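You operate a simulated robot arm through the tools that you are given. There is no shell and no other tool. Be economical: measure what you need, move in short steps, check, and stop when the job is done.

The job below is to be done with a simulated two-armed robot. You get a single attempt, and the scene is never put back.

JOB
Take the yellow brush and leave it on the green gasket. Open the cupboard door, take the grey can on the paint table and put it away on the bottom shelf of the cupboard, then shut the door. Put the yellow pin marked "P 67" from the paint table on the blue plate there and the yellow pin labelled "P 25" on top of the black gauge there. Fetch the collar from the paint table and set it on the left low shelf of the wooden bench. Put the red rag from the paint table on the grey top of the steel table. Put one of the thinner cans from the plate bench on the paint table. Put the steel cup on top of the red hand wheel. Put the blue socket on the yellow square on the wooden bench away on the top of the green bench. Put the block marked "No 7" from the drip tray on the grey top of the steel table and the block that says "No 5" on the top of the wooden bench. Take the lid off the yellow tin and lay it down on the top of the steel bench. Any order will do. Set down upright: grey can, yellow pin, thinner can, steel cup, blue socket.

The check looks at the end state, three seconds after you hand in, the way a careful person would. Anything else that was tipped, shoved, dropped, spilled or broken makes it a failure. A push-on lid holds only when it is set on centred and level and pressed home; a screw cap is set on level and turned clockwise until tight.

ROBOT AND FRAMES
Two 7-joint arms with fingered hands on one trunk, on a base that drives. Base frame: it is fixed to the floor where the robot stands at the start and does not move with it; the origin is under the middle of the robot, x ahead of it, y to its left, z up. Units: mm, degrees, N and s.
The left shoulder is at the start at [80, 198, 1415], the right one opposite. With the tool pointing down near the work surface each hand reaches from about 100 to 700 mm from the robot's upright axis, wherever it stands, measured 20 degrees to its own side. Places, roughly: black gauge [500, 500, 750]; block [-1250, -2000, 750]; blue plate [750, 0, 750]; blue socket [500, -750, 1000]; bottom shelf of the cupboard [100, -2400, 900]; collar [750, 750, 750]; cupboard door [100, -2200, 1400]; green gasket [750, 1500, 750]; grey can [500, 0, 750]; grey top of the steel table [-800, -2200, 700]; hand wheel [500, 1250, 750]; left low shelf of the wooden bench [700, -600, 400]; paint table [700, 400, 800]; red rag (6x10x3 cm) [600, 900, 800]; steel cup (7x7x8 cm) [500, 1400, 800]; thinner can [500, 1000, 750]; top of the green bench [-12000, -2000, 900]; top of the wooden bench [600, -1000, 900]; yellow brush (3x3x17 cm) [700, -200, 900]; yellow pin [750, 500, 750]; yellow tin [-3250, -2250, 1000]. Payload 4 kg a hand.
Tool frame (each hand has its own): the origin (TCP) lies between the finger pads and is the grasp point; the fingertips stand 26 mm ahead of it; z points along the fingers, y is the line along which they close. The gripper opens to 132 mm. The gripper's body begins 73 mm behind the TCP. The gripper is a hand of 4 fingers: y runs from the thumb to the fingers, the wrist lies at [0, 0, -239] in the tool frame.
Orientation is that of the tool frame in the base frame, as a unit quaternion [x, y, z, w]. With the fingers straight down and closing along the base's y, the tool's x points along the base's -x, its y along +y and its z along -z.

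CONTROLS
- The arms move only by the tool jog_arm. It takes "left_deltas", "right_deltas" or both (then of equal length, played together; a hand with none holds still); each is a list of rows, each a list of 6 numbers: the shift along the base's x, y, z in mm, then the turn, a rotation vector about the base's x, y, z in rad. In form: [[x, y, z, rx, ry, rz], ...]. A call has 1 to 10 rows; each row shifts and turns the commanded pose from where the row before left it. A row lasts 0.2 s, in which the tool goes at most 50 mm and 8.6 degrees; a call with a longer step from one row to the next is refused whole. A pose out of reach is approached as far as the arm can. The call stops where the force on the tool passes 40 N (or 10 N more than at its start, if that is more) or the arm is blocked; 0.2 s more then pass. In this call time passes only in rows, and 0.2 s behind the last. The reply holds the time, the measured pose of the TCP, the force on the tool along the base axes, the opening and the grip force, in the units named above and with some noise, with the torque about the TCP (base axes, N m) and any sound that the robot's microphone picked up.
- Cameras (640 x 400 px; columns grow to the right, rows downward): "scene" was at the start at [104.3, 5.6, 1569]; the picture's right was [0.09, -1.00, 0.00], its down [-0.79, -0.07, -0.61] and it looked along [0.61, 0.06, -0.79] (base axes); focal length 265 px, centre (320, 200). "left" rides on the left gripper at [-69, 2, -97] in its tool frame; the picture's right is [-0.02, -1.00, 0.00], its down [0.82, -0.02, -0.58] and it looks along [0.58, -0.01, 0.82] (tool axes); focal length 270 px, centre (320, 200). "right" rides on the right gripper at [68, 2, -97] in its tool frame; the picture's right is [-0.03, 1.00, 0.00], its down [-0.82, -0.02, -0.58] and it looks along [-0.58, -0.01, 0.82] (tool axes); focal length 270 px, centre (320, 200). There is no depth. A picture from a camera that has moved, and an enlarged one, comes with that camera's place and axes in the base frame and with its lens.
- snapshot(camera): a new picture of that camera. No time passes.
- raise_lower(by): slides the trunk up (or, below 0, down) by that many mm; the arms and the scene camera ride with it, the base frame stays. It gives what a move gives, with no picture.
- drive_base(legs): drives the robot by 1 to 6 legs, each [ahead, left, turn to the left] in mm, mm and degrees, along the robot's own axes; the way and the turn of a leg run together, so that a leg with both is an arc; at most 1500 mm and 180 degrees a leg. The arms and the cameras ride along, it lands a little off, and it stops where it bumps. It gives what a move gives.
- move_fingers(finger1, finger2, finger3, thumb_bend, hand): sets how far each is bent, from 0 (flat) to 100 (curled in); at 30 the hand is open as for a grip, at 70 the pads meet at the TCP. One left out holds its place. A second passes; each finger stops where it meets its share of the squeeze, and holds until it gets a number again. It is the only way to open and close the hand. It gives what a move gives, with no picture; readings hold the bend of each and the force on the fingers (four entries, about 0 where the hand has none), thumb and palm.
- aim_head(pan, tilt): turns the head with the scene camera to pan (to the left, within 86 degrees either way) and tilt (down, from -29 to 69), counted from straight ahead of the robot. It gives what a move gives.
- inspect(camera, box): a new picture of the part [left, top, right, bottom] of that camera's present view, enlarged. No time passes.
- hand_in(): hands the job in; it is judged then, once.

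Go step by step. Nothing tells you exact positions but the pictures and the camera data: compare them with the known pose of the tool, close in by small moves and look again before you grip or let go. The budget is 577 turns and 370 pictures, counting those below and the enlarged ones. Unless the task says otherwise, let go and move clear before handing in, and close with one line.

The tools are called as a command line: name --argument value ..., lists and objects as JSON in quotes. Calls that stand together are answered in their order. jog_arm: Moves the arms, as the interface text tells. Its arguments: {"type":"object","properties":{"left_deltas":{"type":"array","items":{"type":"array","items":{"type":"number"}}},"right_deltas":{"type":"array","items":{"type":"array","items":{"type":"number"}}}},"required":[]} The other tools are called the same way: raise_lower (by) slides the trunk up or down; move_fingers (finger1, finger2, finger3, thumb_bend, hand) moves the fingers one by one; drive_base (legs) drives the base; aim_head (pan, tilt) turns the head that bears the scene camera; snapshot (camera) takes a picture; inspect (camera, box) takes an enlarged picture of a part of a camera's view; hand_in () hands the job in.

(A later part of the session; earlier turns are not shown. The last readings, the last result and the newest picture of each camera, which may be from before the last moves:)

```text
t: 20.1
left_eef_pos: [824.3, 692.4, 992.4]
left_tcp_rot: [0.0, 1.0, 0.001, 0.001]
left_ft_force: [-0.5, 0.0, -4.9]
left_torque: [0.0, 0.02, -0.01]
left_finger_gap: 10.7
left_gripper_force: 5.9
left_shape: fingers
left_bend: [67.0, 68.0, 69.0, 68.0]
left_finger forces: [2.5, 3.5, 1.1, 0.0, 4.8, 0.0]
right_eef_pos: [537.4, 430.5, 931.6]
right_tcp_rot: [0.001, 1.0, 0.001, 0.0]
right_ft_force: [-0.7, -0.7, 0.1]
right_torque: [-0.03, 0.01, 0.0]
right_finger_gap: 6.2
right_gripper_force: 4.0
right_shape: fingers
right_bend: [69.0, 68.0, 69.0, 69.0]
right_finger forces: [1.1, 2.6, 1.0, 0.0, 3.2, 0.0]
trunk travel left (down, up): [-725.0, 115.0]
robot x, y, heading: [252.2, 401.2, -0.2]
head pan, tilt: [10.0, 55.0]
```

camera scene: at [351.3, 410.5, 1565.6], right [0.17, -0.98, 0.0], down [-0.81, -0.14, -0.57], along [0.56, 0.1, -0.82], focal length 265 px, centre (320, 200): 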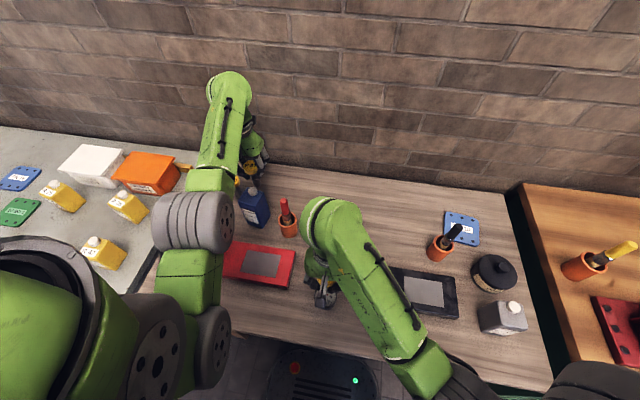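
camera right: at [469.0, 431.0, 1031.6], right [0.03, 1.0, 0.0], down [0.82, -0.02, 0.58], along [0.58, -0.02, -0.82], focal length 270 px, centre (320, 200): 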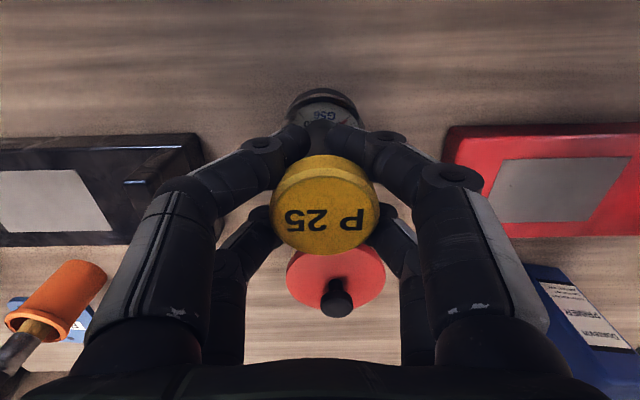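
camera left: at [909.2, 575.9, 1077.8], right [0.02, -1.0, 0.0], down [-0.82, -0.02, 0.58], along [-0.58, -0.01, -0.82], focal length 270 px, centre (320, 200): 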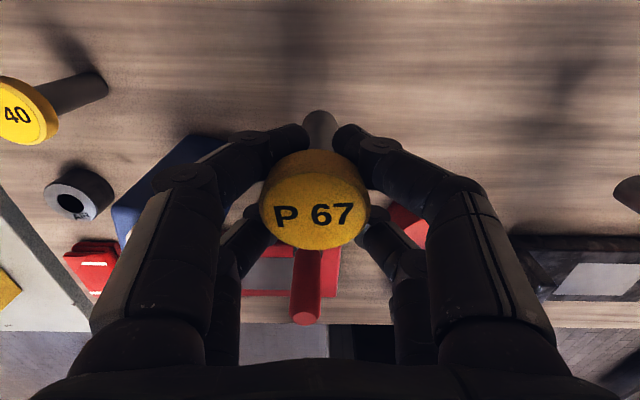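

The pin rests on the gauge. I open the hand and check it stands before rising.

move_fingers --hand "right" --finger1 30 --finger2 30 --finger3 30 --thumb_bend 30

jog_arm --right_deltas '[[0, 0, 40, 0, 0, 0], [0, 0, 40, 0, 0, 0], [0, 0, 40, 0, 0, 0]]'

snapshot --camera "right"

```text
t: 21.1
left_eef_pos: [823.1, 692.1, 992.2]
left_tcp_rot: [0.0, 1.0, 0.001, 0.0]
left_ft_force: [-0.5, 0.5, -4.3]
left_torque: [-0.02, 0.01, 0.04]
left_finger_gap: 10.6
left_gripper_force: 6.5
left_shape: fingers
left_bend: [67.0, 68.0, 69.0, 68.0]
left_finger forces: [2.5, 3.4, 1.2, 0.0, 4.9, 0.0]
right_eef_pos: [536.7, 430.8, 929.9]
right_tcp_rot: [-0.001, 1.0, 0.0, 0.0]
right_ft_force: [-0.1, 0.5, 0.5]
right_torque: [0.02, 0.0, -0.03]
right_finger_gap: 132.7
right_gripper_force: 0.1
right_shape: fingers
right_bend: [30.0, 30.0, 30.0, 30.0]
right_finger forces: [0.0, 0.0, 0.1, 0.0, 0.1, 0.0]
trunk travel left (down, up): [-725.0, 115.0]
robot x, y, heading: [251.4, 400.7, 0.1]
head pan, tilt: [10.0, 55.0]
```

```text
t: 21.9
left_eef_pos: [822.8, 693.5, 991.0]
left_tcp_rot: [0.0, 1.0, 0.001, 0.0]
left_ft_force: [-0.1, -1.1, -4.7]
left_torque: [-0.02, 0.01, 0.01]
left_finger_gap: 10.6
left_gripper_force: 6.0
left_shape: fingers
left_bend: [67.0, 68.0, 69.0, 68.0]
left_finger forces: [2.5, 3.6, 1.1, 0.1, 4.7, 0.0]
right_eef_pos: [541.8, 435.8, 990.2]
right_tcp_rot: [0.0, 1.0, 0.001, 0.0]
right_ft_force: [-0.3, -1.1, 0.3]
right_torque: [-0.01, 0.03, 0.02]
right_finger_gap: 132.6
right_gripper_force: 0.1
right_shape: fingers
right_bend: [30.0, 30.0, 30.0, 30.0]
right_finger forces: [0.0, 0.1, 0.0, 0.0, 0.1, 0.1]
right hand out of reach, approached as far as the arm can: row 2, 3
trunk travel left (down, up): [-725.0, 115.0]
robot x, y, heading: [248.6, 397.2, 0.3]
head pan, tilt: [10.0, 55.0]
```

```text
337 pictures are left
camera right: at [472.8, 437.4, 1086.5], right [0.03, 1.0, 0.0], down [0.82, -0.02, 0.58], along [0.58, -0.01, -0.82], focal length 270 px, centre (320, 200)
```

right: 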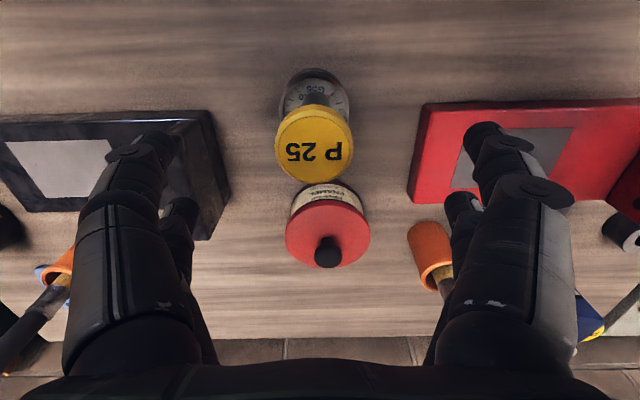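

P25 stands on the gauge. I withdraw the right hand, raise both, and drive right to bring P67 in front of the blue plate.

jog_arm --right_deltas '[[20, -40, 15, 0, 0, 0], [20, -40, 15, 0, 0, 0], [10, -40, 20, 0, 0, 0], [0, -40, 20, 0, 0, 0], [0, -40, 20, 0, 0, 0], [0, -40, 20, 0, 0, 0]]' --left_deltas '[[0, 0, 10, 0, 0, 0], [0, 0, 10, 0, 0, 0], [0, 0, 10, 0, 0, 0], [0, 0, 5, 0, 0, 0], [0, 0, 0, 0, 0, 0], [0, 0, 0, 0, 0, 0]]'

drive_base --legs '[[0, -520, 0]]'

snapshot --camera "scene"

snapshot --camera "left"

snapshot --camera "right"

```text
t: 23.3
left_eef_pos: [822.1, 692.6, 1025.8]
left_tcp_rot: [0.0, 1.0, 0.001, 0.001]
left_ft_force: [0.3, 0.3, -3.9]
left_torque: [-0.02, 0.01, -0.05]
left_finger_gap: 10.5
left_gripper_force: 5.9
left_shape: fingers
left_bend: [67.0, 68.0, 69.0, 68.0]
left_finger forces: [2.5, 3.5, 1.2, 0.0, 4.7, 0.1]
right_eef_pos: [575.3, 193.7, 991.9]
right_tcp_rot: [-0.001, 1.0, -0.001, 0.002]
right_ft_force: [0.2, -0.3, 0.2]
right_torque: [0.03, 0.0, -0.01]
right_finger_gap: 132.9
right_gripper_force: 0.1
right_shape: fingers
right_bend: [30.0, 30.0, 30.0, 30.0]
right_finger forces: [0.0, 0.0, 0.0, 0.0, 0.1, 0.0]
right hand out of reach, approached as far as the arm can: row 1, 2, 3, 4, 5, 6
trunk travel left (down, up): [-725.0, 115.0]
robot x, y, heading: [246.4, 399.6, 0.3]
head pan, tilt: [10.0, 55.0]
```

```text
t: 25.6
left_eef_pos: [756.4, 416.2, 1022.2]
left_tcp_rot: [-0.044, 0.999, -0.004, -0.001]
left_ft_force: [-0.7, 0.6, -4.2]
left_torque: [-0.09, -0.01, 0.01]
left_finger_gap: 7.3
left_gripper_force: 5.2
left_shape: fingers
left_bend: [68.0, 68.0, 69.0, 69.0]
left_finger forces: [2.0, 3.3, 1.3, 0.1, 4.1, 0.0]
right_eef_pos: [554.1, -100.7, 993.3]
right_tcp_rot: [-0.044, 0.999, -0.003, 0.002]
right_ft_force: [-0.6, 0.2, 0.5]
right_torque: [-0.06, -0.03, 0.02]
right_finger_gap: 133.0
right_gripper_force: 0.1
right_shape: fingers
right_bend: [30.0, 30.0, 30.0, 30.0]
right_finger forces: [0.0, 0.0, 0.0, 0.0, 0.1, 0.0]
trunk travel left (down, up): [-725.0, 115.0]
robot x, y, heading: [216.5, 68.6, 5.1]
head pan, tilt: [10.0, 55.0]
stopped in leg 1: the robot was blocked; the commanded pose is now the measured one
```

```text
336 pictures are left
camera scene: at [312.0, 98.2, 1565.5], right [0.26, -0.97, 0.01], down [-0.79, -0.22, -0.57], along [0.55, 0.14, -0.82], focal length 265 px, centre (320, 200)
```

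scene: 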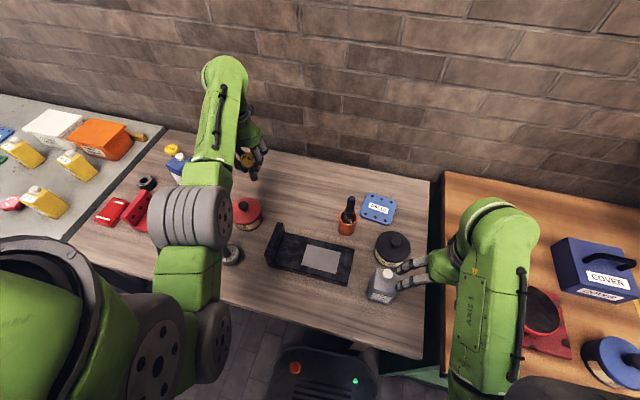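

```text
335 pictures are left
camera left: at [823.2, 427.1, 1119.0], right [0.11, -0.99, 0.01], down [-0.81, -0.09, 0.58], along [-0.58, -0.07, -0.81], focal length 270 px, centre (320, 200)
```

left: 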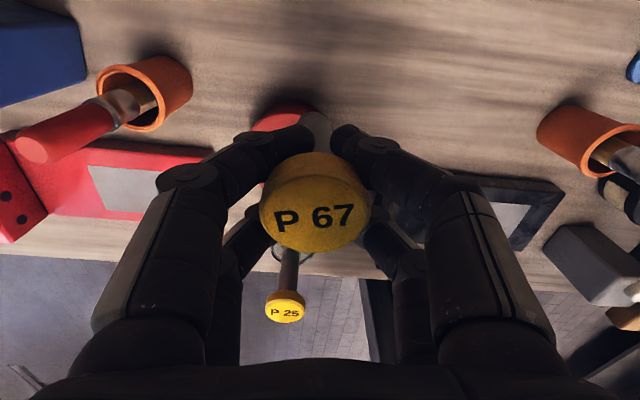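

```text
334 pictures are left
camera right: at [485.7, -103.7, 1090.7], right [-0.06, 1.0, -0.01], down [0.81, 0.05, 0.58], along [0.58, 0.03, -0.81], focal length 270 px, centre (320, 200)
```

right: 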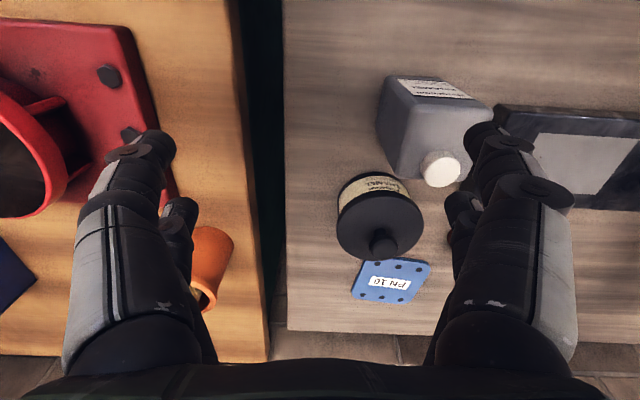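

The base bumped a table leg on the right and turned 5 degrees. I back off it, straighten and move the right hand away before reaching over to the plate with the left hand.

drive_base --legs '[[-20, 30, 0], [0, 0, -5.1]]'

jog_arm --right_deltas '[[0, -40, 0, 0, 0, 0], [0, -40, 0, 0, 0, 0], [0, -40, 0, 0, 0, 0], [0, -40, 0, 0, 0, 0]]'

snapshot --camera "scene"

```text
t: 27.0
left_eef_pos: [762.8, 391.6, 1025.6]
left_tcp_rot: [0.002, 1.0, -0.001, 0.001]
left_ft_force: [-0.3, 1.0, -4.5]
left_torque: [-0.01, 0.01, -0.02]
left_finger_gap: 7.4
left_gripper_force: 6.0
left_shape: fingers
left_bend: [68.0, 68.0, 69.0, 69.0]
left_finger forces: [1.9, 3.3, 1.2, 0.1, 4.0, 0.0]
right_eef_pos: [514.8, -106.8, 992.4]
right_tcp_rot: [0.001, 1.0, -0.002, 0.002]
right_ft_force: [-0.3, -0.1, -0.4]
right_torque: [0.0, 0.0, 0.03]
right_finger_gap: 133.0
right_gripper_force: 0.1
right_shape: fingers
right_bend: [30.0, 30.0, 30.0, 30.0]
right_finger forces: [0.0, 0.0, 0.0, 0.1, 0.0, 0.0]
trunk travel left (down, up): [-725.0, 115.0]
robot x, y, heading: [188.3, 95.2, -0.0]
head pan, tilt: [10.0, 55.0]
```

```text
t: 27.7
left_eef_pos: [762.2, 389.7, 1022.1]
left_tcp_rot: [0.001, 1.0, 0.0, -0.003]
left_ft_force: [0.8, 0.7, -3.4]
left_torque: [-0.05, 0.03, 0.02]
left_finger_gap: 7.2
left_gripper_force: 5.2
left_shape: fingers
left_bend: [68.0, 68.0, 69.0, 69.0]
left_finger forces: [1.9, 3.4, 1.2, 0.0, 4.0, 0.0]
right_eef_pos: [524.8, -132.2, 985.4]
right_tcp_rot: [-0.113, 0.994, 0.001, -0.006]
right_ft_force: [-0.2, -1.1, 0.9]
right_torque: [-0.01, 0.01, 0.0]
right_finger_gap: 132.6
right_gripper_force: 0.1
right_shape: fingers
right_bend: [30.0, 30.0, 30.0, 30.0]
right_finger forces: [0.0, 0.1, 0.0, 0.0, 0.1, 0.0]
trunk travel left (down, up): [-725.0, 115.0]
robot x, y, heading: [188.5, 100.8, -0.0]
head pan, tilt: [10.0, 55.0]
stopped in row 3 (right hand): the arm was blocked; the commanded pose is now the measured one
```

```text
333 pictures are left
camera scene: at [292.5, 108.4, 1564.1], right [0.17, -0.99, 0.0], down [-0.81, -0.14, -0.57], along [0.56, 0.1, -0.82], focal length 265 px, centre (320, 200)
```

scene: 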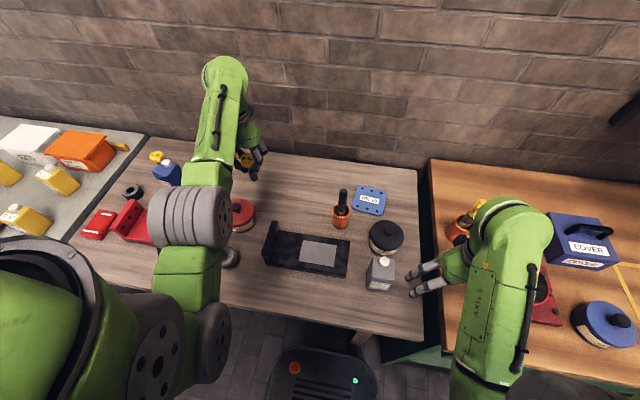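

The right arm got blocked by its own folded posture, not an object. I move it out forward and to its side, undoing the twist.

jog_arm --right_deltas '[[30, 0, 10, 0, 0, -0.076], [30, 0, 5, 0, 0, -0.075], [30, -20, 0, 0, 0, -0.075], [0, -40, 0, 0, 0, 0], [0, -40, 0, 0, 0, 0]]'

snapshot --camera "right"

```text
t: 28.9
left_eef_pos: [762.6, 388.9, 1025.4]
left_tcp_rot: [0.002, 1.0, 0.001, -0.001]
left_ft_force: [0.0, -0.6, -5.1]
left_torque: [0.0, 0.01, -0.01]
left_finger_gap: 7.5
left_gripper_force: 5.3
left_shape: fingers
left_bend: [68.0, 68.0, 69.0, 69.0]
left_finger forces: [1.9, 3.3, 1.2, 0.0, 4.0, 0.0]
right_eef_pos: [616.9, -234.7, 986.8]
right_tcp_rot: [0.002, 1.0, 0.002, -0.004]
right_ft_force: [0.6, 0.2, 0.2]
right_torque: [0.02, 0.0, 0.06]
right_finger_gap: 132.7
right_gripper_force: 0.0
right_shape: fingers
right_bend: [30.0, 30.0, 30.0, 30.0]
right_finger forces: [0.0, 0.0, 0.0, 0.0, 0.0, 0.1]
right hand out of reach, approached as far as the arm can: row 1, 2
trunk travel left (down, up): [-725.0, 115.0]
robot x, y, heading: [192.3, 97.9, -0.0]
head pan, tilt: [10.0, 55.0]
```

```text
332 pictures are left
camera right: at [548.5, -232.5, 1085.0], right [0.03, 1.0, 0.0], down [0.82, -0.03, 0.57], along [0.57, -0.01, -0.82], focal length 270 px, centre (320, 200)
```

right: 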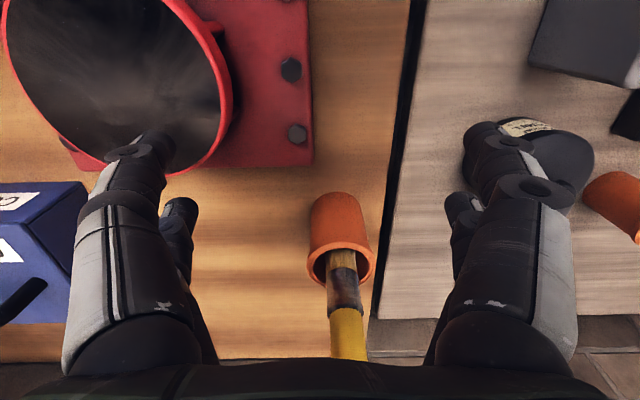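

The right hand is clear, with the yellow brush visible just ahead of it. Now the left hand carries P67 over to the blue plate.

jog_arm --left_deltas '[[30, -30, 0, 0, 0, 0], [30, -30, 0, 0, 0, 0], [10, -40, 0, 0, 0, 0], [0, -40, 0, 0, 0, 0], [0, -40, 0, 0, 0, 0], [0, -40, 0, 0, 0, 0], [0, -40, 0, 0, 0, 0], [0, -40, 0, 0, 0, 0], [0, -40, 0, 0, 0, 0]]'

snapshot --camera "left"

snapshot --camera "scene"

```text
t: 30.9
left_eef_pos: [832.0, 45.2, 1025.3]
left_tcp_rot: [0.001, 1.0, 0.002, -0.001]
left_ft_force: [0.2, -0.2, -5.7]
left_torque: [-0.02, 0.0, 0.01]
left_finger_gap: 7.2
left_gripper_force: 5.3
left_shape: fingers
left_bend: [68.0, 68.0, 69.0, 69.0]
left_finger forces: [2.0, 3.3, 1.2, 0.1, 3.9, 0.0]
right_eef_pos: [616.6, -235.5, 986.4]
right_tcp_rot: [0.001, 1.0, 0.003, -0.004]
right_ft_force: [0.5, -0.5, -0.8]
right_torque: [0.03, 0.01, 0.02]
right_finger_gap: 132.8
right_gripper_force: 0.0
right_shape: fingers
right_bend: [30.0, 30.0, 30.0, 30.0]
right_finger forces: [0.0, 0.0, 0.1, 0.0, 0.0, 0.0]
trunk travel left (down, up): [-725.0, 115.0]
robot x, y, heading: [190.5, 96.7, 0.1]
head pan, tilt: [10.0, 55.0]
```

```text
331 pictures are left
camera left: at [899.8, 49.2, 1121.3], right [0.02, -1.0, 0.0], down [-0.81, -0.02, 0.58], along [-0.58, -0.01, -0.82], focal length 270 px, centre (320, 200)
```

left: 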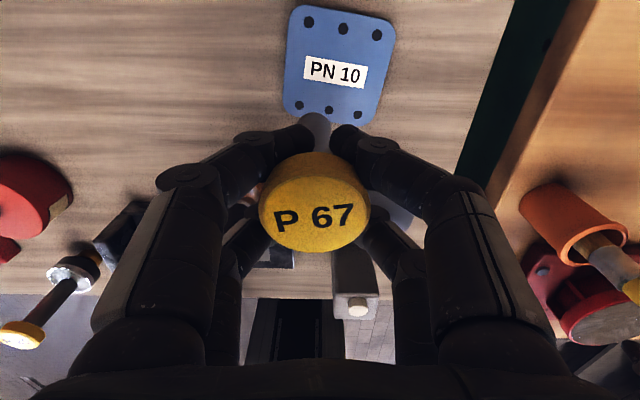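

```text
330 pictures are left
camera scene: at [292.3, 104.4, 1565.6], right [0.17, -0.99, 0.0], down [-0.81, -0.14, -0.57], along [0.56, 0.1, -0.82], focal length 265 px, centre (320, 200)
```

scene: 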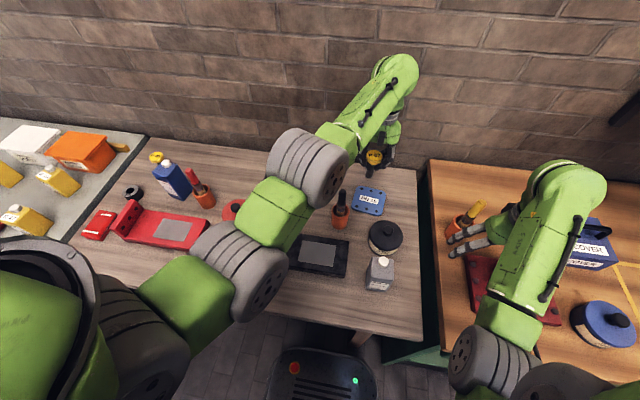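

The plate's centre is near (842, 31, 812). I lower P67 over it, slowly at the end.

jog_arm --left_deltas '[[5, -7, -40, 0, 0, 0], [5, -7, -40, 0, 0, 0], [0, 0, -30, 0, 0, 0]]'

snapshot --camera "left"

```text
t: 31.7
left_eef_pos: [843.3, 34.7, 916.6]
left_tcp_rot: [0.002, 1.0, 0.0, 0.002]
left_ft_force: [0.2, -0.8, -4.7]
left_torque: [-0.05, -0.03, 0.01]
left_finger_gap: 7.0
left_gripper_force: 5.4
left_shape: fingers
left_bend: [68.0, 68.0, 69.0, 69.0]
left_finger forces: [2.1, 3.4, 1.1, 0.0, 3.9, 0.0]
right_eef_pos: [616.2, -232.9, 987.0]
right_tcp_rot: [-0.001, 1.0, 0.001, -0.004]
right_ft_force: [0.1, -1.3, 0.1]
right_torque: [0.0, 0.01, -0.02]
right_finger_gap: 132.8
right_gripper_force: 0.1
right_shape: fingers
right_bend: [30.0, 30.0, 30.0, 30.0]
right_finger forces: [0.1, 0.1, 0.0, 0.1, 0.0, 0.1]
trunk travel left (down, up): [-725.0, 115.0]
robot x, y, heading: [188.5, 96.5, 0.0]
head pan, tilt: [10.0, 55.0]
```

```text
329 pictures are left
camera left: at [910.4, 37.7, 1013.7], right [0.02, -1.0, 0.0], down [-0.82, -0.02, 0.57], along [-0.57, -0.01, -0.82], focal length 270 px, centre (320, 200)
```

left: 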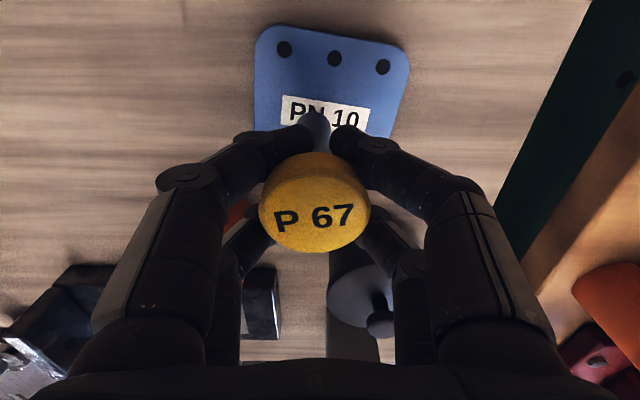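

The stem foot is over the middle of the plate. I lower in small steps and watch the force.

jog_arm --left_deltas '[[0, -3, -10, 0, 0, 0], [0, 0, -8, 0, 0, 0], [0, 0, -4, 0, 0, 0], [0, 0, -3, 0, 0, 0]]'

```text
t: 32.7
left_eef_pos: [835.3, 36.5, 892.5]
left_tcp_rot: [0.001, 1.0, 0.0, 0.0]
left_ft_force: [-0.6, -0.1, -4.8]
left_torque: [0.03, 0.01, -0.04]
left_finger_gap: 7.0
left_gripper_force: 4.9
left_shape: fingers
left_bend: [68.0, 68.0, 69.0, 69.0]
left_finger forces: [1.9, 3.3, 1.4, 0.1, 3.9, 0.1]
left hand out of reach, approached as far as the arm can: row 1
right_eef_pos: [615.7, -233.4, 985.4]
right_tcp_rot: [0.001, 1.0, 0.003, -0.004]
right_ft_force: [1.1, -0.1, 0.3]
right_torque: [-0.01, 0.02, -0.01]
right_finger_gap: 132.7
right_gripper_force: 0.1
right_shape: fingers
right_bend: [30.0, 30.0, 30.0, 30.0]
right_finger forces: [0.0, 0.0, 0.0, 0.0, 0.0, 0.1]
trunk travel left (down, up): [-725.0, 115.0]
robot x, y, heading: [194.1, 95.6, -0.0]
head pan, tilt: [10.0, 55.0]
```

It's at the edge of reach but still well within the plate. I keep lowering in small steps.

jog_arm --left_deltas '[[0, 0, -3, 0, 0, 0], [0, 0, -3, 0, 0, 0]]'

jog_arm --left_deltas '[[0, 0, -3, 0, 0, 0]]'

```text
t: 33.3
left_eef_pos: [835.5, 38.6, 887.8]
left_tcp_rot: [0.001, 1.0, 0.0, 0.001]
left_ft_force: [0.1, 0.3, -2.0]
left_torque: [-0.02, -0.05, 0.01]
left_finger_gap: 6.7
left_gripper_force: 4.6
left_shape: fingers
left_bend: [68.0, 68.0, 69.0, 69.0]
left_finger forces: [1.8, 2.8, 0.9, 0.0, 3.5, 0.0]
right_eef_pos: [615.1, -234.0, 987.5]
right_tcp_rot: [0.001, 1.0, 0.001, -0.004]
right_ft_force: [-0.2, 0.3, -0.5]
right_torque: [0.03, -0.02, -0.02]
right_finger_gap: 132.8
right_gripper_force: 0.0
right_shape: fingers
right_bend: [30.0, 30.0, 30.0, 30.0]
right_finger forces: [0.0, 0.0, 0.0, 0.0, 0.0, 0.0]
trunk travel left (down, up): [-725.0, 115.0]
robot x, y, heading: [192.3, 93.5, -0.2]
head pan, tilt: [10.0, 55.0]
```

```text
t: 33.7
left_eef_pos: [833.7, 38.9, 884.9]
left_tcp_rot: [0.001, 1.0, -0.001, 0.0]
left_ft_force: [1.0, 1.5, 1.9]
left_torque: [0.02, 0.0, -0.04]
left_finger_gap: 5.3
left_gripper_force: 2.7
left_shape: fingers
left_bend: [69.0, 69.0, 70.0, 69.0]
left_finger forces: [1.3, 1.7, 0.1, 0.0, 2.4, 0.1]
right_eef_pos: [615.0, -232.8, 988.7]
right_tcp_rot: [0.001, 1.0, 0.002, -0.004]
right_ft_force: [-0.2, -0.2, -0.4]
right_torque: [-0.03, 0.0, 0.04]
right_finger_gap: 132.8
right_gripper_force: 0.1
right_shape: fingers
right_bend: [30.0, 30.0, 30.0, 30.0]
right_finger forces: [0.1, 0.1, 0.0, 0.1, 0.0, 0.1]
trunk travel left (down, up): [-725.0, 115.0]
robot x, y, heading: [191.3, 92.6, -0.1]
head pan, tilt: [10.0, 55.0]
```

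It rests on the plate. I open the left hand, rise and look.

move_fingers --hand "left" --finger1 30 --finger2 30 --finger3 30 --thumb_bend 30

jog_arm --left_deltas '[[0, 0, 40, 0, 0, 0], [0, 0, 40, 0, 0, 0], [0, 0, 40, 0, 0, 0]]'

snapshot --camera "left"

```text
t: 34.7
left_eef_pos: [833.3, 38.6, 885.3]
left_tcp_rot: [0.002, 1.0, 0.001, -0.001]
left_ft_force: [-0.6, 0.3, 0.5]
left_torque: [-0.01, 0.0, -0.01]
left_finger_gap: 132.3
left_gripper_force: 0.2
left_shape: fingers
left_bend: [30.0, 30.0, 30.0, 30.0]
left_finger forces: [0.1, 0.1, 0.0, 0.0, 0.1, 0.0]
right_eef_pos: [615.5, -234.1, 986.9]
right_tcp_rot: [0.001, 1.0, 0.002, -0.004]
right_ft_force: [-1.0, 0.5, -0.8]
right_torque: [-0.02, 0.02, 0.01]
right_finger_gap: 132.8
right_gripper_force: 0.2
right_shape: fingers
right_bend: [30.0, 30.0, 30.0, 30.0]
right_finger forces: [0.0, 0.0, 0.0, 0.1, 0.0, 0.0]
trunk travel left (down, up): [-725.0, 115.0]
robot x, y, heading: [192.7, 98.7, -0.1]
head pan, tilt: [10.0, 55.0]
```

```text
t: 35.5
left_eef_pos: [839.3, 34.2, 1002.6]
left_tcp_rot: [0.0, 1.0, 0.0, -0.001]
left_ft_force: [-0.4, 0.6, 0.7]
left_torque: [-0.01, 0.03, -0.02]
left_finger_gap: 132.7
left_gripper_force: 0.1
left_shape: fingers
left_bend: [30.0, 30.0, 30.0, 30.0]
left_finger forces: [0.0, 0.0, 0.1, 0.0, 0.1, 0.0]
left hand out of reach, approached as far as the arm can: row 3
right_eef_pos: [613.9, -234.4, 987.8]
right_tcp_rot: [0.0, 1.0, 0.002, -0.005]
right_ft_force: [-0.2, -0.8, -0.6]
right_torque: [0.04, 0.01, 0.01]
right_finger_gap: 132.9
right_gripper_force: 0.1
right_shape: fingers
right_bend: [30.0, 30.0, 30.0, 30.0]
right_finger forces: [0.0, 0.0, 0.1, 0.0, 0.0, 0.0]
trunk travel left (down, up): [-725.0, 115.0]
robot x, y, heading: [190.2, 92.4, -0.2]
head pan, tilt: [10.0, 55.0]
```

```text
328 pictures are left
camera left: at [907.2, 37.1, 1100.1], right [0.02, -1.0, 0.0], down [-0.81, -0.02, 0.58], along [-0.58, -0.01, -0.81], focal length 270 px, centre (320, 200)
```

left: 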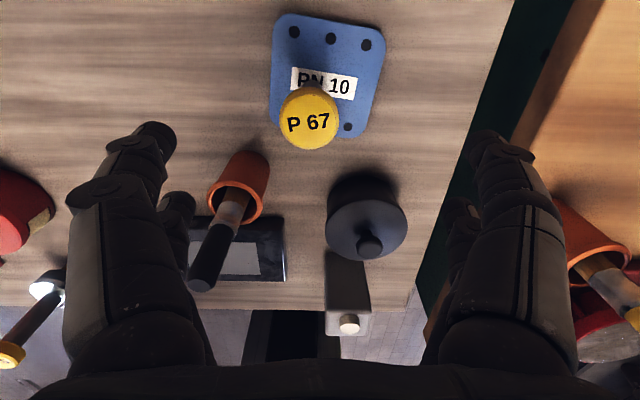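

P67 stands on the plate. Next is the brush: I retract the left hand and turn the right hand toward horizontal so it can grip the upright brush handle from the side.

jog_arm --left_deltas '[[0, 35, 0, 0, 0, 0], [0, 35, 0, 0, 0, 0], [0, 35, 0, 0, 0, 0], [0, 35, 0, 0, 0, 0], [0, 35, 0, 0, 0, 0], [0, 35, 0, 0, 0, 0], [-20, 35, 0, 0, 0, 0], [-30, 35, 0, 0, 0, 0], [-30, 35, 0, 0, 0, 0]]' --right_deltas '[[0, 1, 4, 0, -0.145, 0], [0, 1, 4, 0, -0.145, 0], [0, 1, 4, 0, -0.145, 0], [0, 1, 4, 0, -0.145, 0], [0, 1, 4, 0, -0.145, 0], [0, 1, 4, 0, -0.145, 0], [0, 1, 0, 0, -0.145, 0], [0, 1, 0, 0, -0.145, 0], [0, 1, 0, 0, -0.145, 0]]'

aim_head --pan -35 --tilt 50

snapshot --camera "scene"

snapshot --camera "right"

```text
t: 37.5
left_eef_pos: [891.7, 338.7, 984.6]
left_tcp_rot: [0.002, 1.0, 0.0, -0.001]
left_ft_force: [0.4, 1.1, -0.2]
left_torque: [0.01, -0.01, 0.01]
left_finger_gap: 132.5
left_gripper_force: 0.0
left_shape: fingers
left_bend: [30.0, 30.0, 30.0, 30.0]
left_finger forces: [0.1, 0.0, 0.0, 0.0, 0.0, 0.0]
left hand out of reach, approached as far as the arm can: row 1, 2, 3, 4, 5, 6, 7, 8, 9
right_eef_pos: [673.6, -142.2, 1071.0]
right_tcp_rot: [0.013, 0.839, -0.016, 0.543]
right_ft_force: [-0.3, -0.1, 1.2]
right_torque: [0.01, 0.02, 0.02]
right_finger_gap: 132.7
right_gripper_force: 0.0
right_shape: fingers
right_bend: [30.0, 30.0, 30.0, 30.0]
right_finger forces: [0.1, 0.1, 0.0, 0.1, 0.1, 0.0]
right hand out of reach, approached as far as the arm can: row 6, 7, 8, 9
trunk travel left (down, up): [-725.0, 115.0]
robot x, y, heading: [191.9, 96.5, -0.1]
head pan, tilt: [10.0, 55.0]
```

```text
t: 38.6
left_eef_pos: [892.9, 337.5, 984.4]
left_tcp_rot: [0.002, 1.0, 0.0, -0.003]
left_ft_force: [0.8, -0.3, 0.2]
left_torque: [0.01, -0.02, -0.04]
left_finger_gap: 132.6
left_gripper_force: 0.1
left_shape: fingers
left_bend: [30.0, 30.0, 30.0, 30.0]
left_finger forces: [0.1, 0.0, 0.0, 0.1, 0.0, 0.0]
right_eef_pos: [672.2, -141.9, 1069.7]
right_tcp_rot: [0.012, 0.84, -0.016, 0.542]
right_ft_force: [0.4, -0.5, 0.5]
right_torque: [-0.01, -0.02, 0.0]
right_finger_gap: 133.1
right_gripper_force: 0.1
right_shape: fingers
right_bend: [30.0, 30.0, 30.0, 30.0]
right_finger forces: [0.0, 0.0, 0.0, 0.0, 0.1, 0.1]
trunk travel left (down, up): [-725.0, 115.0]
robot x, y, heading: [189.7, 96.2, -0.2]
head pan, tilt: [-35.0, 50.0]
```

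```text
327 pictures are left
camera scene: at [283.0, 50.7, 1572.2], right [-0.57, -0.82, 0.0], down [-0.63, 0.44, -0.64], along [0.53, -0.37, -0.77], focal length 265 px, centre (320, 200)
```

scene: 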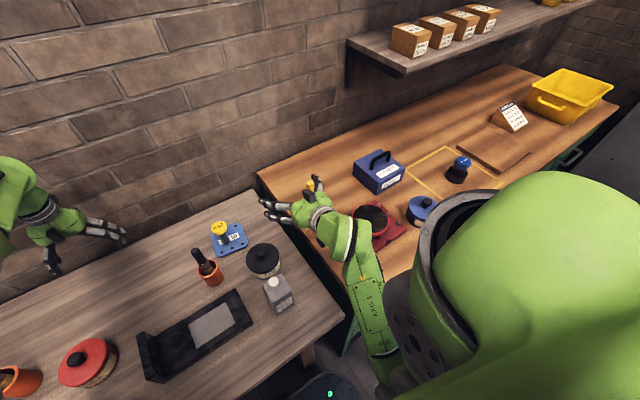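

```text
326 pictures are left
camera right: at [556.7, -136.3, 1048.4], right [0.05, 1.0, 0.01], down [-0.19, 0.0, 0.98], along [0.98, -0.05, 0.19], focal length 270 px, centre (320, 200)
```

right: 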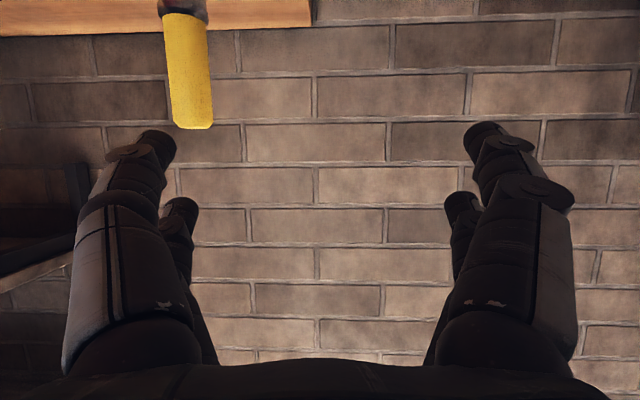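

The arm is too folded to go horizontal here. The brush top is at about (719, -220, 1034), so I back the base up 170 mm to work with a more extended arm.

drive_base --legs '[[-170, 0, 0]]'

jog_arm --right_deltas '[[20, -10, 0, 0, -0.1, 0], [20, -10, 0, 0, -0.1, 0], [20, -10, 0, 0, 0, 0], [20, -20, -10, 0, 0, 0], [10, -20, -20, 0, 0, 0], [0, -10, -20, 0, 0, 0]]'

snapshot --camera "right"

snapshot --camera "scene"

```text
t: 40.0
left_eef_pos: [725.6, 338.6, 983.3]
left_tcp_rot: [0.001, 1.0, 0.0, -0.004]
left_ft_force: [-0.1, 0.2, -0.8]
left_torque: [0.01, -0.01, 0.02]
left_finger_gap: 132.7
left_gripper_force: 0.1
left_shape: fingers
left_bend: [30.0, 30.0, 30.0, 30.0]
left_finger forces: [0.0, 0.0, 0.1, 0.1, 0.0, 0.0]
right_eef_pos: [507.8, -140.8, 1066.8]
right_tcp_rot: [0.012, 0.841, -0.015, 0.541]
right_ft_force: [-0.1, 1.0, 0.4]
right_torque: [0.03, -0.02, 0.02]
right_finger_gap: 132.7
right_gripper_force: 0.0
right_shape: fingers
right_bend: [30.0, 30.0, 30.0, 30.0]
right_finger forces: [0.1, 0.0, 0.0, 0.1, 0.0, 0.0]
trunk travel left (down, up): [-725.0, 115.0]
robot x, y, heading: [23.6, 93.7, -0.3]
head pan, tilt: [-35.0, 50.0]
```

```text
t: 41.4
left_eef_pos: [725.0, 338.1, 984.8]
left_tcp_rot: [0.001, 1.0, 0.0, -0.001]
left_ft_force: [-0.2, -0.3, 0.3]
left_torque: [0.01, 0.0, 0.01]
left_finger_gap: 132.5
left_gripper_force: 0.0
left_shape: fingers
left_bend: [30.0, 30.0, 30.0, 30.0]
left_finger forces: [0.0, 0.0, 0.0, 0.0, 0.1, 0.0]
right_eef_pos: [522.1, -150.5, 1073.1]
right_tcp_rot: [0.012, 0.841, -0.016, 0.541]
right_ft_force: [0.4, 0.7, 0.3]
right_torque: [0.01, -0.03, -0.01]
right_finger_gap: 132.7
right_gripper_force: 0.1
right_shape: fingers
right_bend: [30.0, 30.0, 30.0, 30.0]
right_finger forces: [0.1, 0.0, 0.0, 0.0, 0.0, 0.0]
right hand out of reach, approached as far as the arm can: row 1, 2, 3, 4, 5, 6
trunk travel left (down, up): [-725.0, 115.0]
robot x, y, heading: [25.2, 96.7, 0.0]
head pan, tilt: [-35.0, 50.0]
```

```text
325 pictures are left
camera right: at [405.9, -143.8, 1051.4], right [0.05, 1.0, 0.01], down [-0.19, 0.0, 0.98], along [0.98, -0.05, 0.19], focal length 270 px, centre (320, 200)
```

right: 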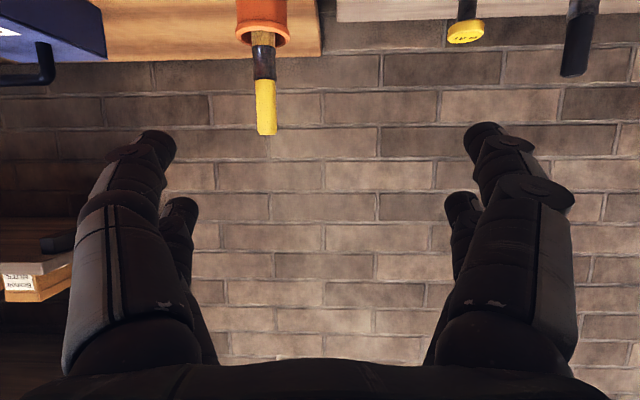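

```text
324 pictures are left
camera scene: at [114.5, 50.5, 1572.1], right [-0.57, -0.82, 0.0], down [-0.63, 0.44, -0.64], along [0.53, -0.37, -0.77], focal length 265 px, centre (320, 200)
```

scene: 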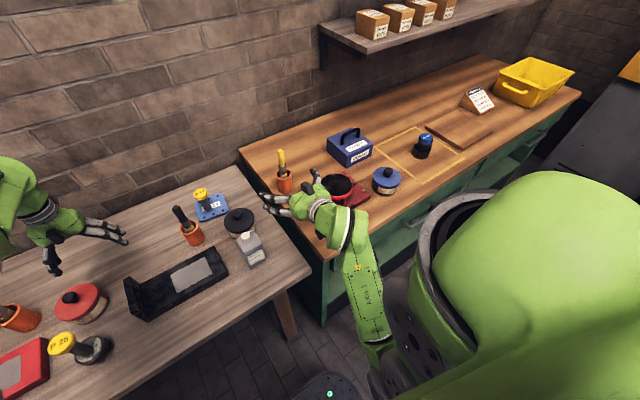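

The arm is held at its reach limit by the rotation. I push the hand straight forward to see how it responds.

jog_arm --right_deltas '[[30, 0, 0, 0, 0, 0], [30, 0, 0, 0, 0, 0], [30, 0, 0, 0, 0, 0]]'

```text
t: 42.2
left_eef_pos: [723.8, 338.1, 985.5]
left_tcp_rot: [0.001, 1.0, -0.001, -0.002]
left_ft_force: [-0.3, 0.1, 0.3]
left_torque: [0.0, -0.02, 0.01]
left_finger_gap: 132.9
left_gripper_force: 0.1
left_shape: fingers
left_bend: [30.0, 30.0, 30.0, 30.0]
left_finger forces: [0.1, 0.1, 0.0, 0.0, 0.0, 0.0]
right_eef_pos: [611.4, -147.7, 1072.4]
right_tcp_rot: [0.012, 0.84, -0.016, 0.542]
right_ft_force: [-0.6, 0.6, -0.3]
right_torque: [-0.04, 0.0, 0.01]
right_finger_gap: 132.9
right_gripper_force: 0.1
right_shape: fingers
right_bend: [30.0, 30.0, 30.0, 30.0]
right_finger forces: [0.1, 0.0, 0.0, 0.1, 0.1, 0.0]
trunk travel left (down, up): [-725.0, 115.0]
robot x, y, heading: [18.3, 96.6, -0.0]
head pan, tilt: [-35.0, 50.0]
```

Commands are clamped to the reached pose, and it moves well now. I bring the hand level with the handle and in line with it.

jog_arm --right_deltas '[[10, -24, -20, 0, 0, 0], [5, -24, -20, 0, 0, 0], [0, -24, -20, 0, 0, 0], [0, 0, -10, 0, 0, 0]]'

snapshot --camera "right"

inspect --camera "scene" --box '[230, 130, 390, 230]'

```text
t: 43.2
left_eef_pos: [722.8, 338.9, 985.7]
left_tcp_rot: [0.001, 1.0, 0.0, -0.002]
left_ft_force: [0.1, -0.4, -0.7]
left_torque: [-0.02, 0.01, 0.01]
left_finger_gap: 132.5
left_gripper_force: 0.0
left_shape: fingers
left_bend: [30.0, 30.0, 30.0, 30.0]
left_finger forces: [0.0, 0.1, 0.0, 0.0, 0.0, 0.1]
right_eef_pos: [630.0, -153.6, 1044.5]
right_tcp_rot: [0.015, 0.84, -0.019, 0.541]
right_ft_force: [0.2, 0.3, 0.6]
right_torque: [-0.01, -0.02, -0.03]
right_finger_gap: 132.7
right_gripper_force: 0.1
right_shape: fingers
right_bend: [30.0, 30.0, 30.0, 30.0]
right_finger forces: [0.0, 0.0, 0.1, 0.0, 0.0, 0.1]
right hand out of reach, approached as far as the arm can: row 1, 2, 3, 4
trunk travel left (down, up): [-725.0, 115.0]
robot x, y, heading: [18.4, 98.7, -0.1]
head pan, tilt: [-35.0, 50.0]
```

```text
323 pictures are left
camera right: at [513.9, -146.6, 1022.7], right [0.06, 1.0, 0.01], down [-0.19, 0.0, 0.98], along [0.98, -0.06, 0.19], focal length 270 px, centre (320, 200)
```

right: 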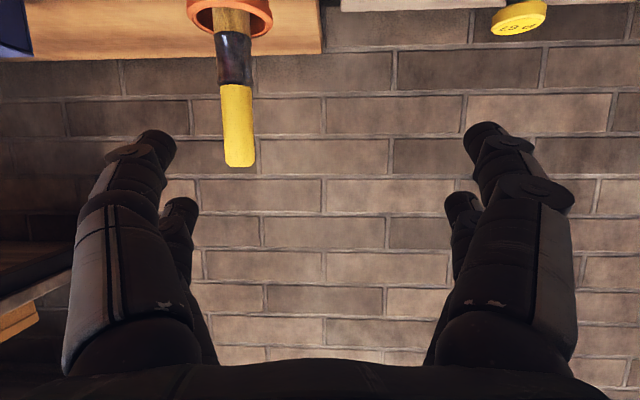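

```text
4.00 times, centred on (310, 180) of scene
camera zoom: at [113.5, 50.7, 1572.2], right [-0.57, -0.82, 0.0], down [-0.63, 0.44, -0.64], along [0.53, -0.37, -0.77], focal length 1061 px, centre (360, 280)
```

zoom: 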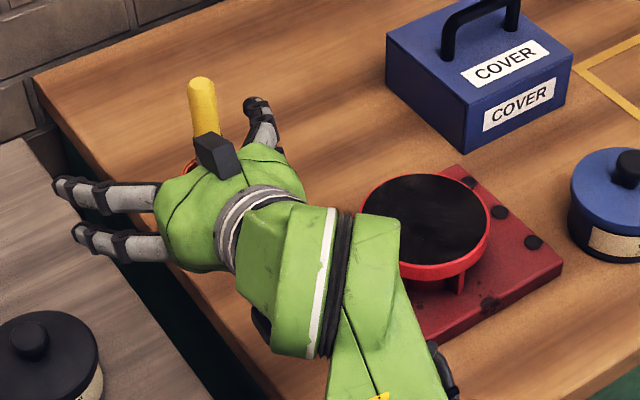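

The brush handle spans about z 978 to 1035 at (719, -222). I shift the base right 69 mm and lower the trunk 38 mm to line the hand up, keeping the arm's posture.

drive_base --legs '[[0, -69, 0]]'

raise_lower --by -38

snapshot --camera "right"

```text
t: 44.2
left_eef_pos: [722.9, 278.5, 981.8]
left_tcp_rot: [-0.001, 1.0, -0.004, -0.002]
left_ft_force: [-0.4, 1.7, 0.3]
left_torque: [-0.03, -0.03, -0.03]
left_finger_gap: 132.5
left_gripper_force: 0.0
left_shape: fingers
left_bend: [30.0, 30.0, 30.0, 30.0]
left_finger forces: [0.1, 0.0, 0.0, 0.0, 0.1, 0.1]
right_eef_pos: [631.7, -211.8, 1045.8]
right_tcp_rot: [0.011, 0.84, -0.021, 0.542]
right_ft_force: [0.2, 0.4, 0.8]
right_torque: [-0.02, -0.01, -0.07]
right_finger_gap: 132.6
right_gripper_force: 0.1
right_shape: fingers
right_bend: [30.0, 30.0, 30.0, 30.0]
right_finger forces: [0.0, 0.0, 0.0, 0.0, 0.0, 0.0]
trunk travel left (down, up): [-725.0, 115.0]
robot x, y, heading: [21.6, 27.8, 0.2]
head pan, tilt: [-35.0, 50.0]
```

```text
t: 45.1
left_eef_pos: [722.5, 271.0, 947.0]
left_tcp_rot: [-0.001, 1.0, 0.0, -0.002]
left_ft_force: [-0.6, -0.2, 0.5]
left_torque: [0.07, -0.01, -0.01]
left_finger_gap: 132.5
left_gripper_force: 0.0
left_shape: fingers
left_bend: [30.0, 30.0, 30.0, 30.0]
left_finger forces: [0.0, 0.0, 0.1, 0.1, 0.0, 0.0]
right_eef_pos: [630.7, -221.4, 1005.5]
right_tcp_rot: [0.014, 0.841, -0.017, 0.54]
right_ft_force: [0.0, -0.2, -0.9]
right_torque: [0.03, -0.01, -0.02]
right_finger_gap: 132.8
right_gripper_force: 0.1
right_shape: fingers
right_bend: [30.0, 30.0, 30.0, 30.0]
right_finger forces: [0.0, 0.1, 0.0, 0.0, 0.0, 0.0]
trunk travel left (down, up): [-687.0, 153.0]
robot x, y, heading: [20.7, 29.3, -0.1]
head pan, tilt: [-35.0, 50.0]
```

```text
321 pictures are left
camera right: at [514.3, -215.0, 984.0], right [0.05, 1.0, 0.01], down [-0.19, 0.0, 0.98], along [0.98, -0.05, 0.19], focal length 270 px, centre (320, 200)
```

right: 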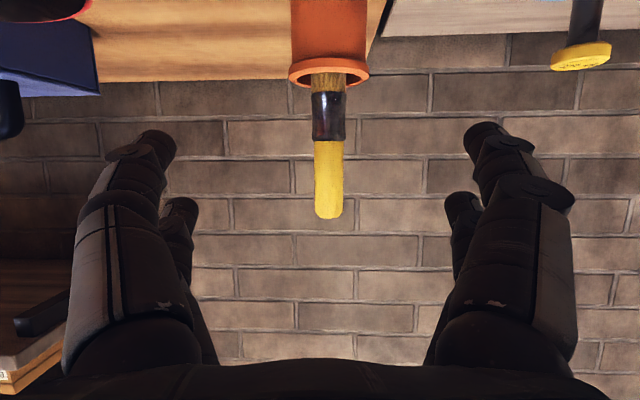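

The brush is centred. I advance toward it and look again.

jog_arm --right_deltas '[[25, 1, 0, 0, 0, 0], [25, 1, 0, 0, 0, 0], [20, 0, 0, 0, 0, 0]]'

snapshot --camera "right"

```text
t: 45.9
left_eef_pos: [723.2, 273.0, 948.4]
left_tcp_rot: [-0.001, 1.0, 0.001, -0.002]
left_ft_force: [1.1, 0.6, 0.1]
left_torque: [0.01, 0.01, -0.02]
left_finger_gap: 132.3
left_gripper_force: 0.1
left_shape: fingers
left_bend: [30.0, 30.0, 30.0, 30.0]
left_finger forces: [0.0, 0.0, 0.0, 0.0, 0.1, 0.0]
right_eef_pos: [701.1, -218.7, 1006.8]
right_tcp_rot: [0.014, 0.841, -0.017, 0.54]
right_ft_force: [0.4, 0.5, -0.1]
right_torque: [-0.03, -0.01, 0.0]
right_finger_gap: 132.7
right_gripper_force: 0.0
right_shape: fingers
right_bend: [30.0, 30.0, 30.0, 30.0]
right_finger forces: [0.1, 0.1, 0.0, 0.0, 0.0, 0.0]
trunk travel left (down, up): [-687.0, 153.0]
robot x, y, heading: [23.2, 28.3, -0.0]
head pan, tilt: [-35.0, 50.0]
```

```text
320 pictures are left
camera right: at [585.2, -212.5, 984.2], right [0.05, 1.0, 0.01], down [-0.19, 0.0, 0.98], along [0.98, -0.05, 0.19], focal length 270 px, centre (320, 200)
```

right: 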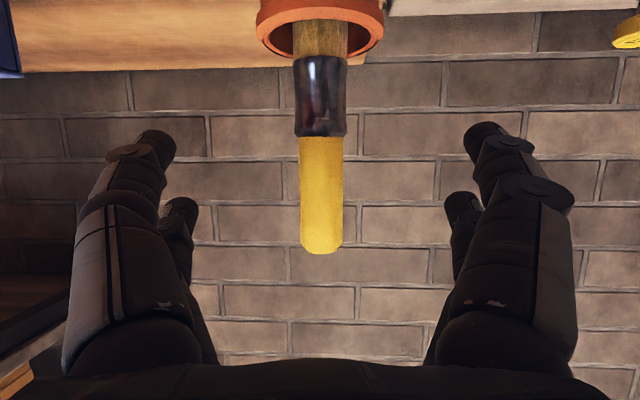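

I need about 26 mm more to have the handle at the pads; then I close the hand.

jog_arm --right_deltas '[[13, -0.5, 0, 0, 0, 0], [13, -0.5, 0, 0, 0, 0]]'

move_fingers --hand "right" --finger1 72 --finger2 72 --finger3 72 --thumb_bend 72

snapshot --camera "right"

```text
t: 46.5
left_eef_pos: [722.9, 272.5, 946.2]
left_tcp_rot: [-0.001, 1.0, 0.0, -0.002]
left_ft_force: [0.8, -0.2, -0.5]
left_torque: [0.01, -0.02, 0.0]
left_finger_gap: 132.7
left_gripper_force: 0.2
left_shape: fingers
left_bend: [30.0, 30.0, 30.0, 30.0]
left_finger forces: [0.0, 0.1, 0.0, 0.1, 0.1, 0.0]
right_eef_pos: [727.8, -218.6, 1005.6]
right_tcp_rot: [0.014, 0.842, -0.019, 0.54]
right_ft_force: [-0.8, 0.6, 0.9]
right_torque: [0.03, 0.02, 0.0]
right_finger_gap: 132.7
right_gripper_force: 0.1
right_shape: fingers
right_bend: [30.0, 30.0, 30.0, 30.0]
right_finger forces: [0.1, 0.0, 0.0, 0.0, 0.0, 0.0]
trunk travel left (down, up): [-687.0, 153.0]
robot x, y, heading: [22.0, 26.7, 0.1]
head pan, tilt: [-35.0, 50.0]
```

```text
t: 47.5
left_eef_pos: [722.4, 272.9, 947.4]
left_tcp_rot: [-0.001, 1.0, 0.002, -0.002]
left_ft_force: [0.3, 0.4, -0.3]
left_torque: [0.02, 0.0, -0.01]
left_finger_gap: 133.0
left_gripper_force: 0.1
left_shape: fingers
left_bend: [30.0, 30.0, 30.0, 30.0]
left_finger forces: [0.1, 0.0, 0.1, 0.0, 0.0, 0.0]
right_eef_pos: [727.2, -219.8, 1005.3]
right_tcp_rot: [0.013, 0.841, -0.018, 0.54]
right_ft_force: [-0.6, 0.3, -0.3]
right_torque: [-0.01, 0.02, -0.01]
right_finger_gap: 0.0
right_gripper_force: 0.0
right_shape: fingers
right_bend: [71.0, 71.0, 71.0, 71.0]
right_finger forces: [0.1, 0.1, 0.0, 0.1, 0.1, 0.0]
trunk travel left (down, up): [-687.0, 153.0]
robot x, y, heading: [21.4, 27.3, 0.1]
head pan, tilt: [-35.0, 50.0]
```

```text
319 pictures are left
camera right: at [610.6, -212.5, 984.3], right [0.05, 1.0, 0.01], down [-0.19, 0.0, 0.98], along [0.98, -0.05, 0.19], focal length 270 px, centre (320, 200)
```

right: 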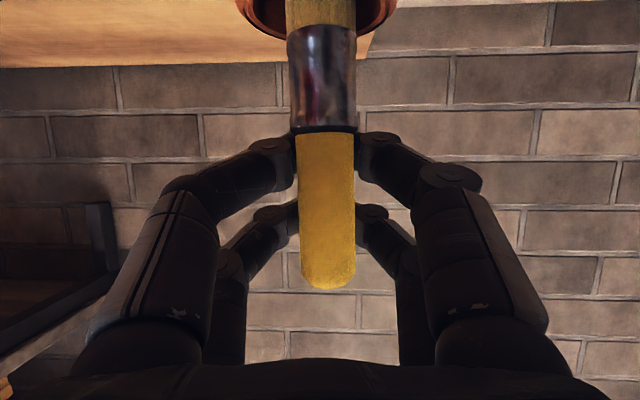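

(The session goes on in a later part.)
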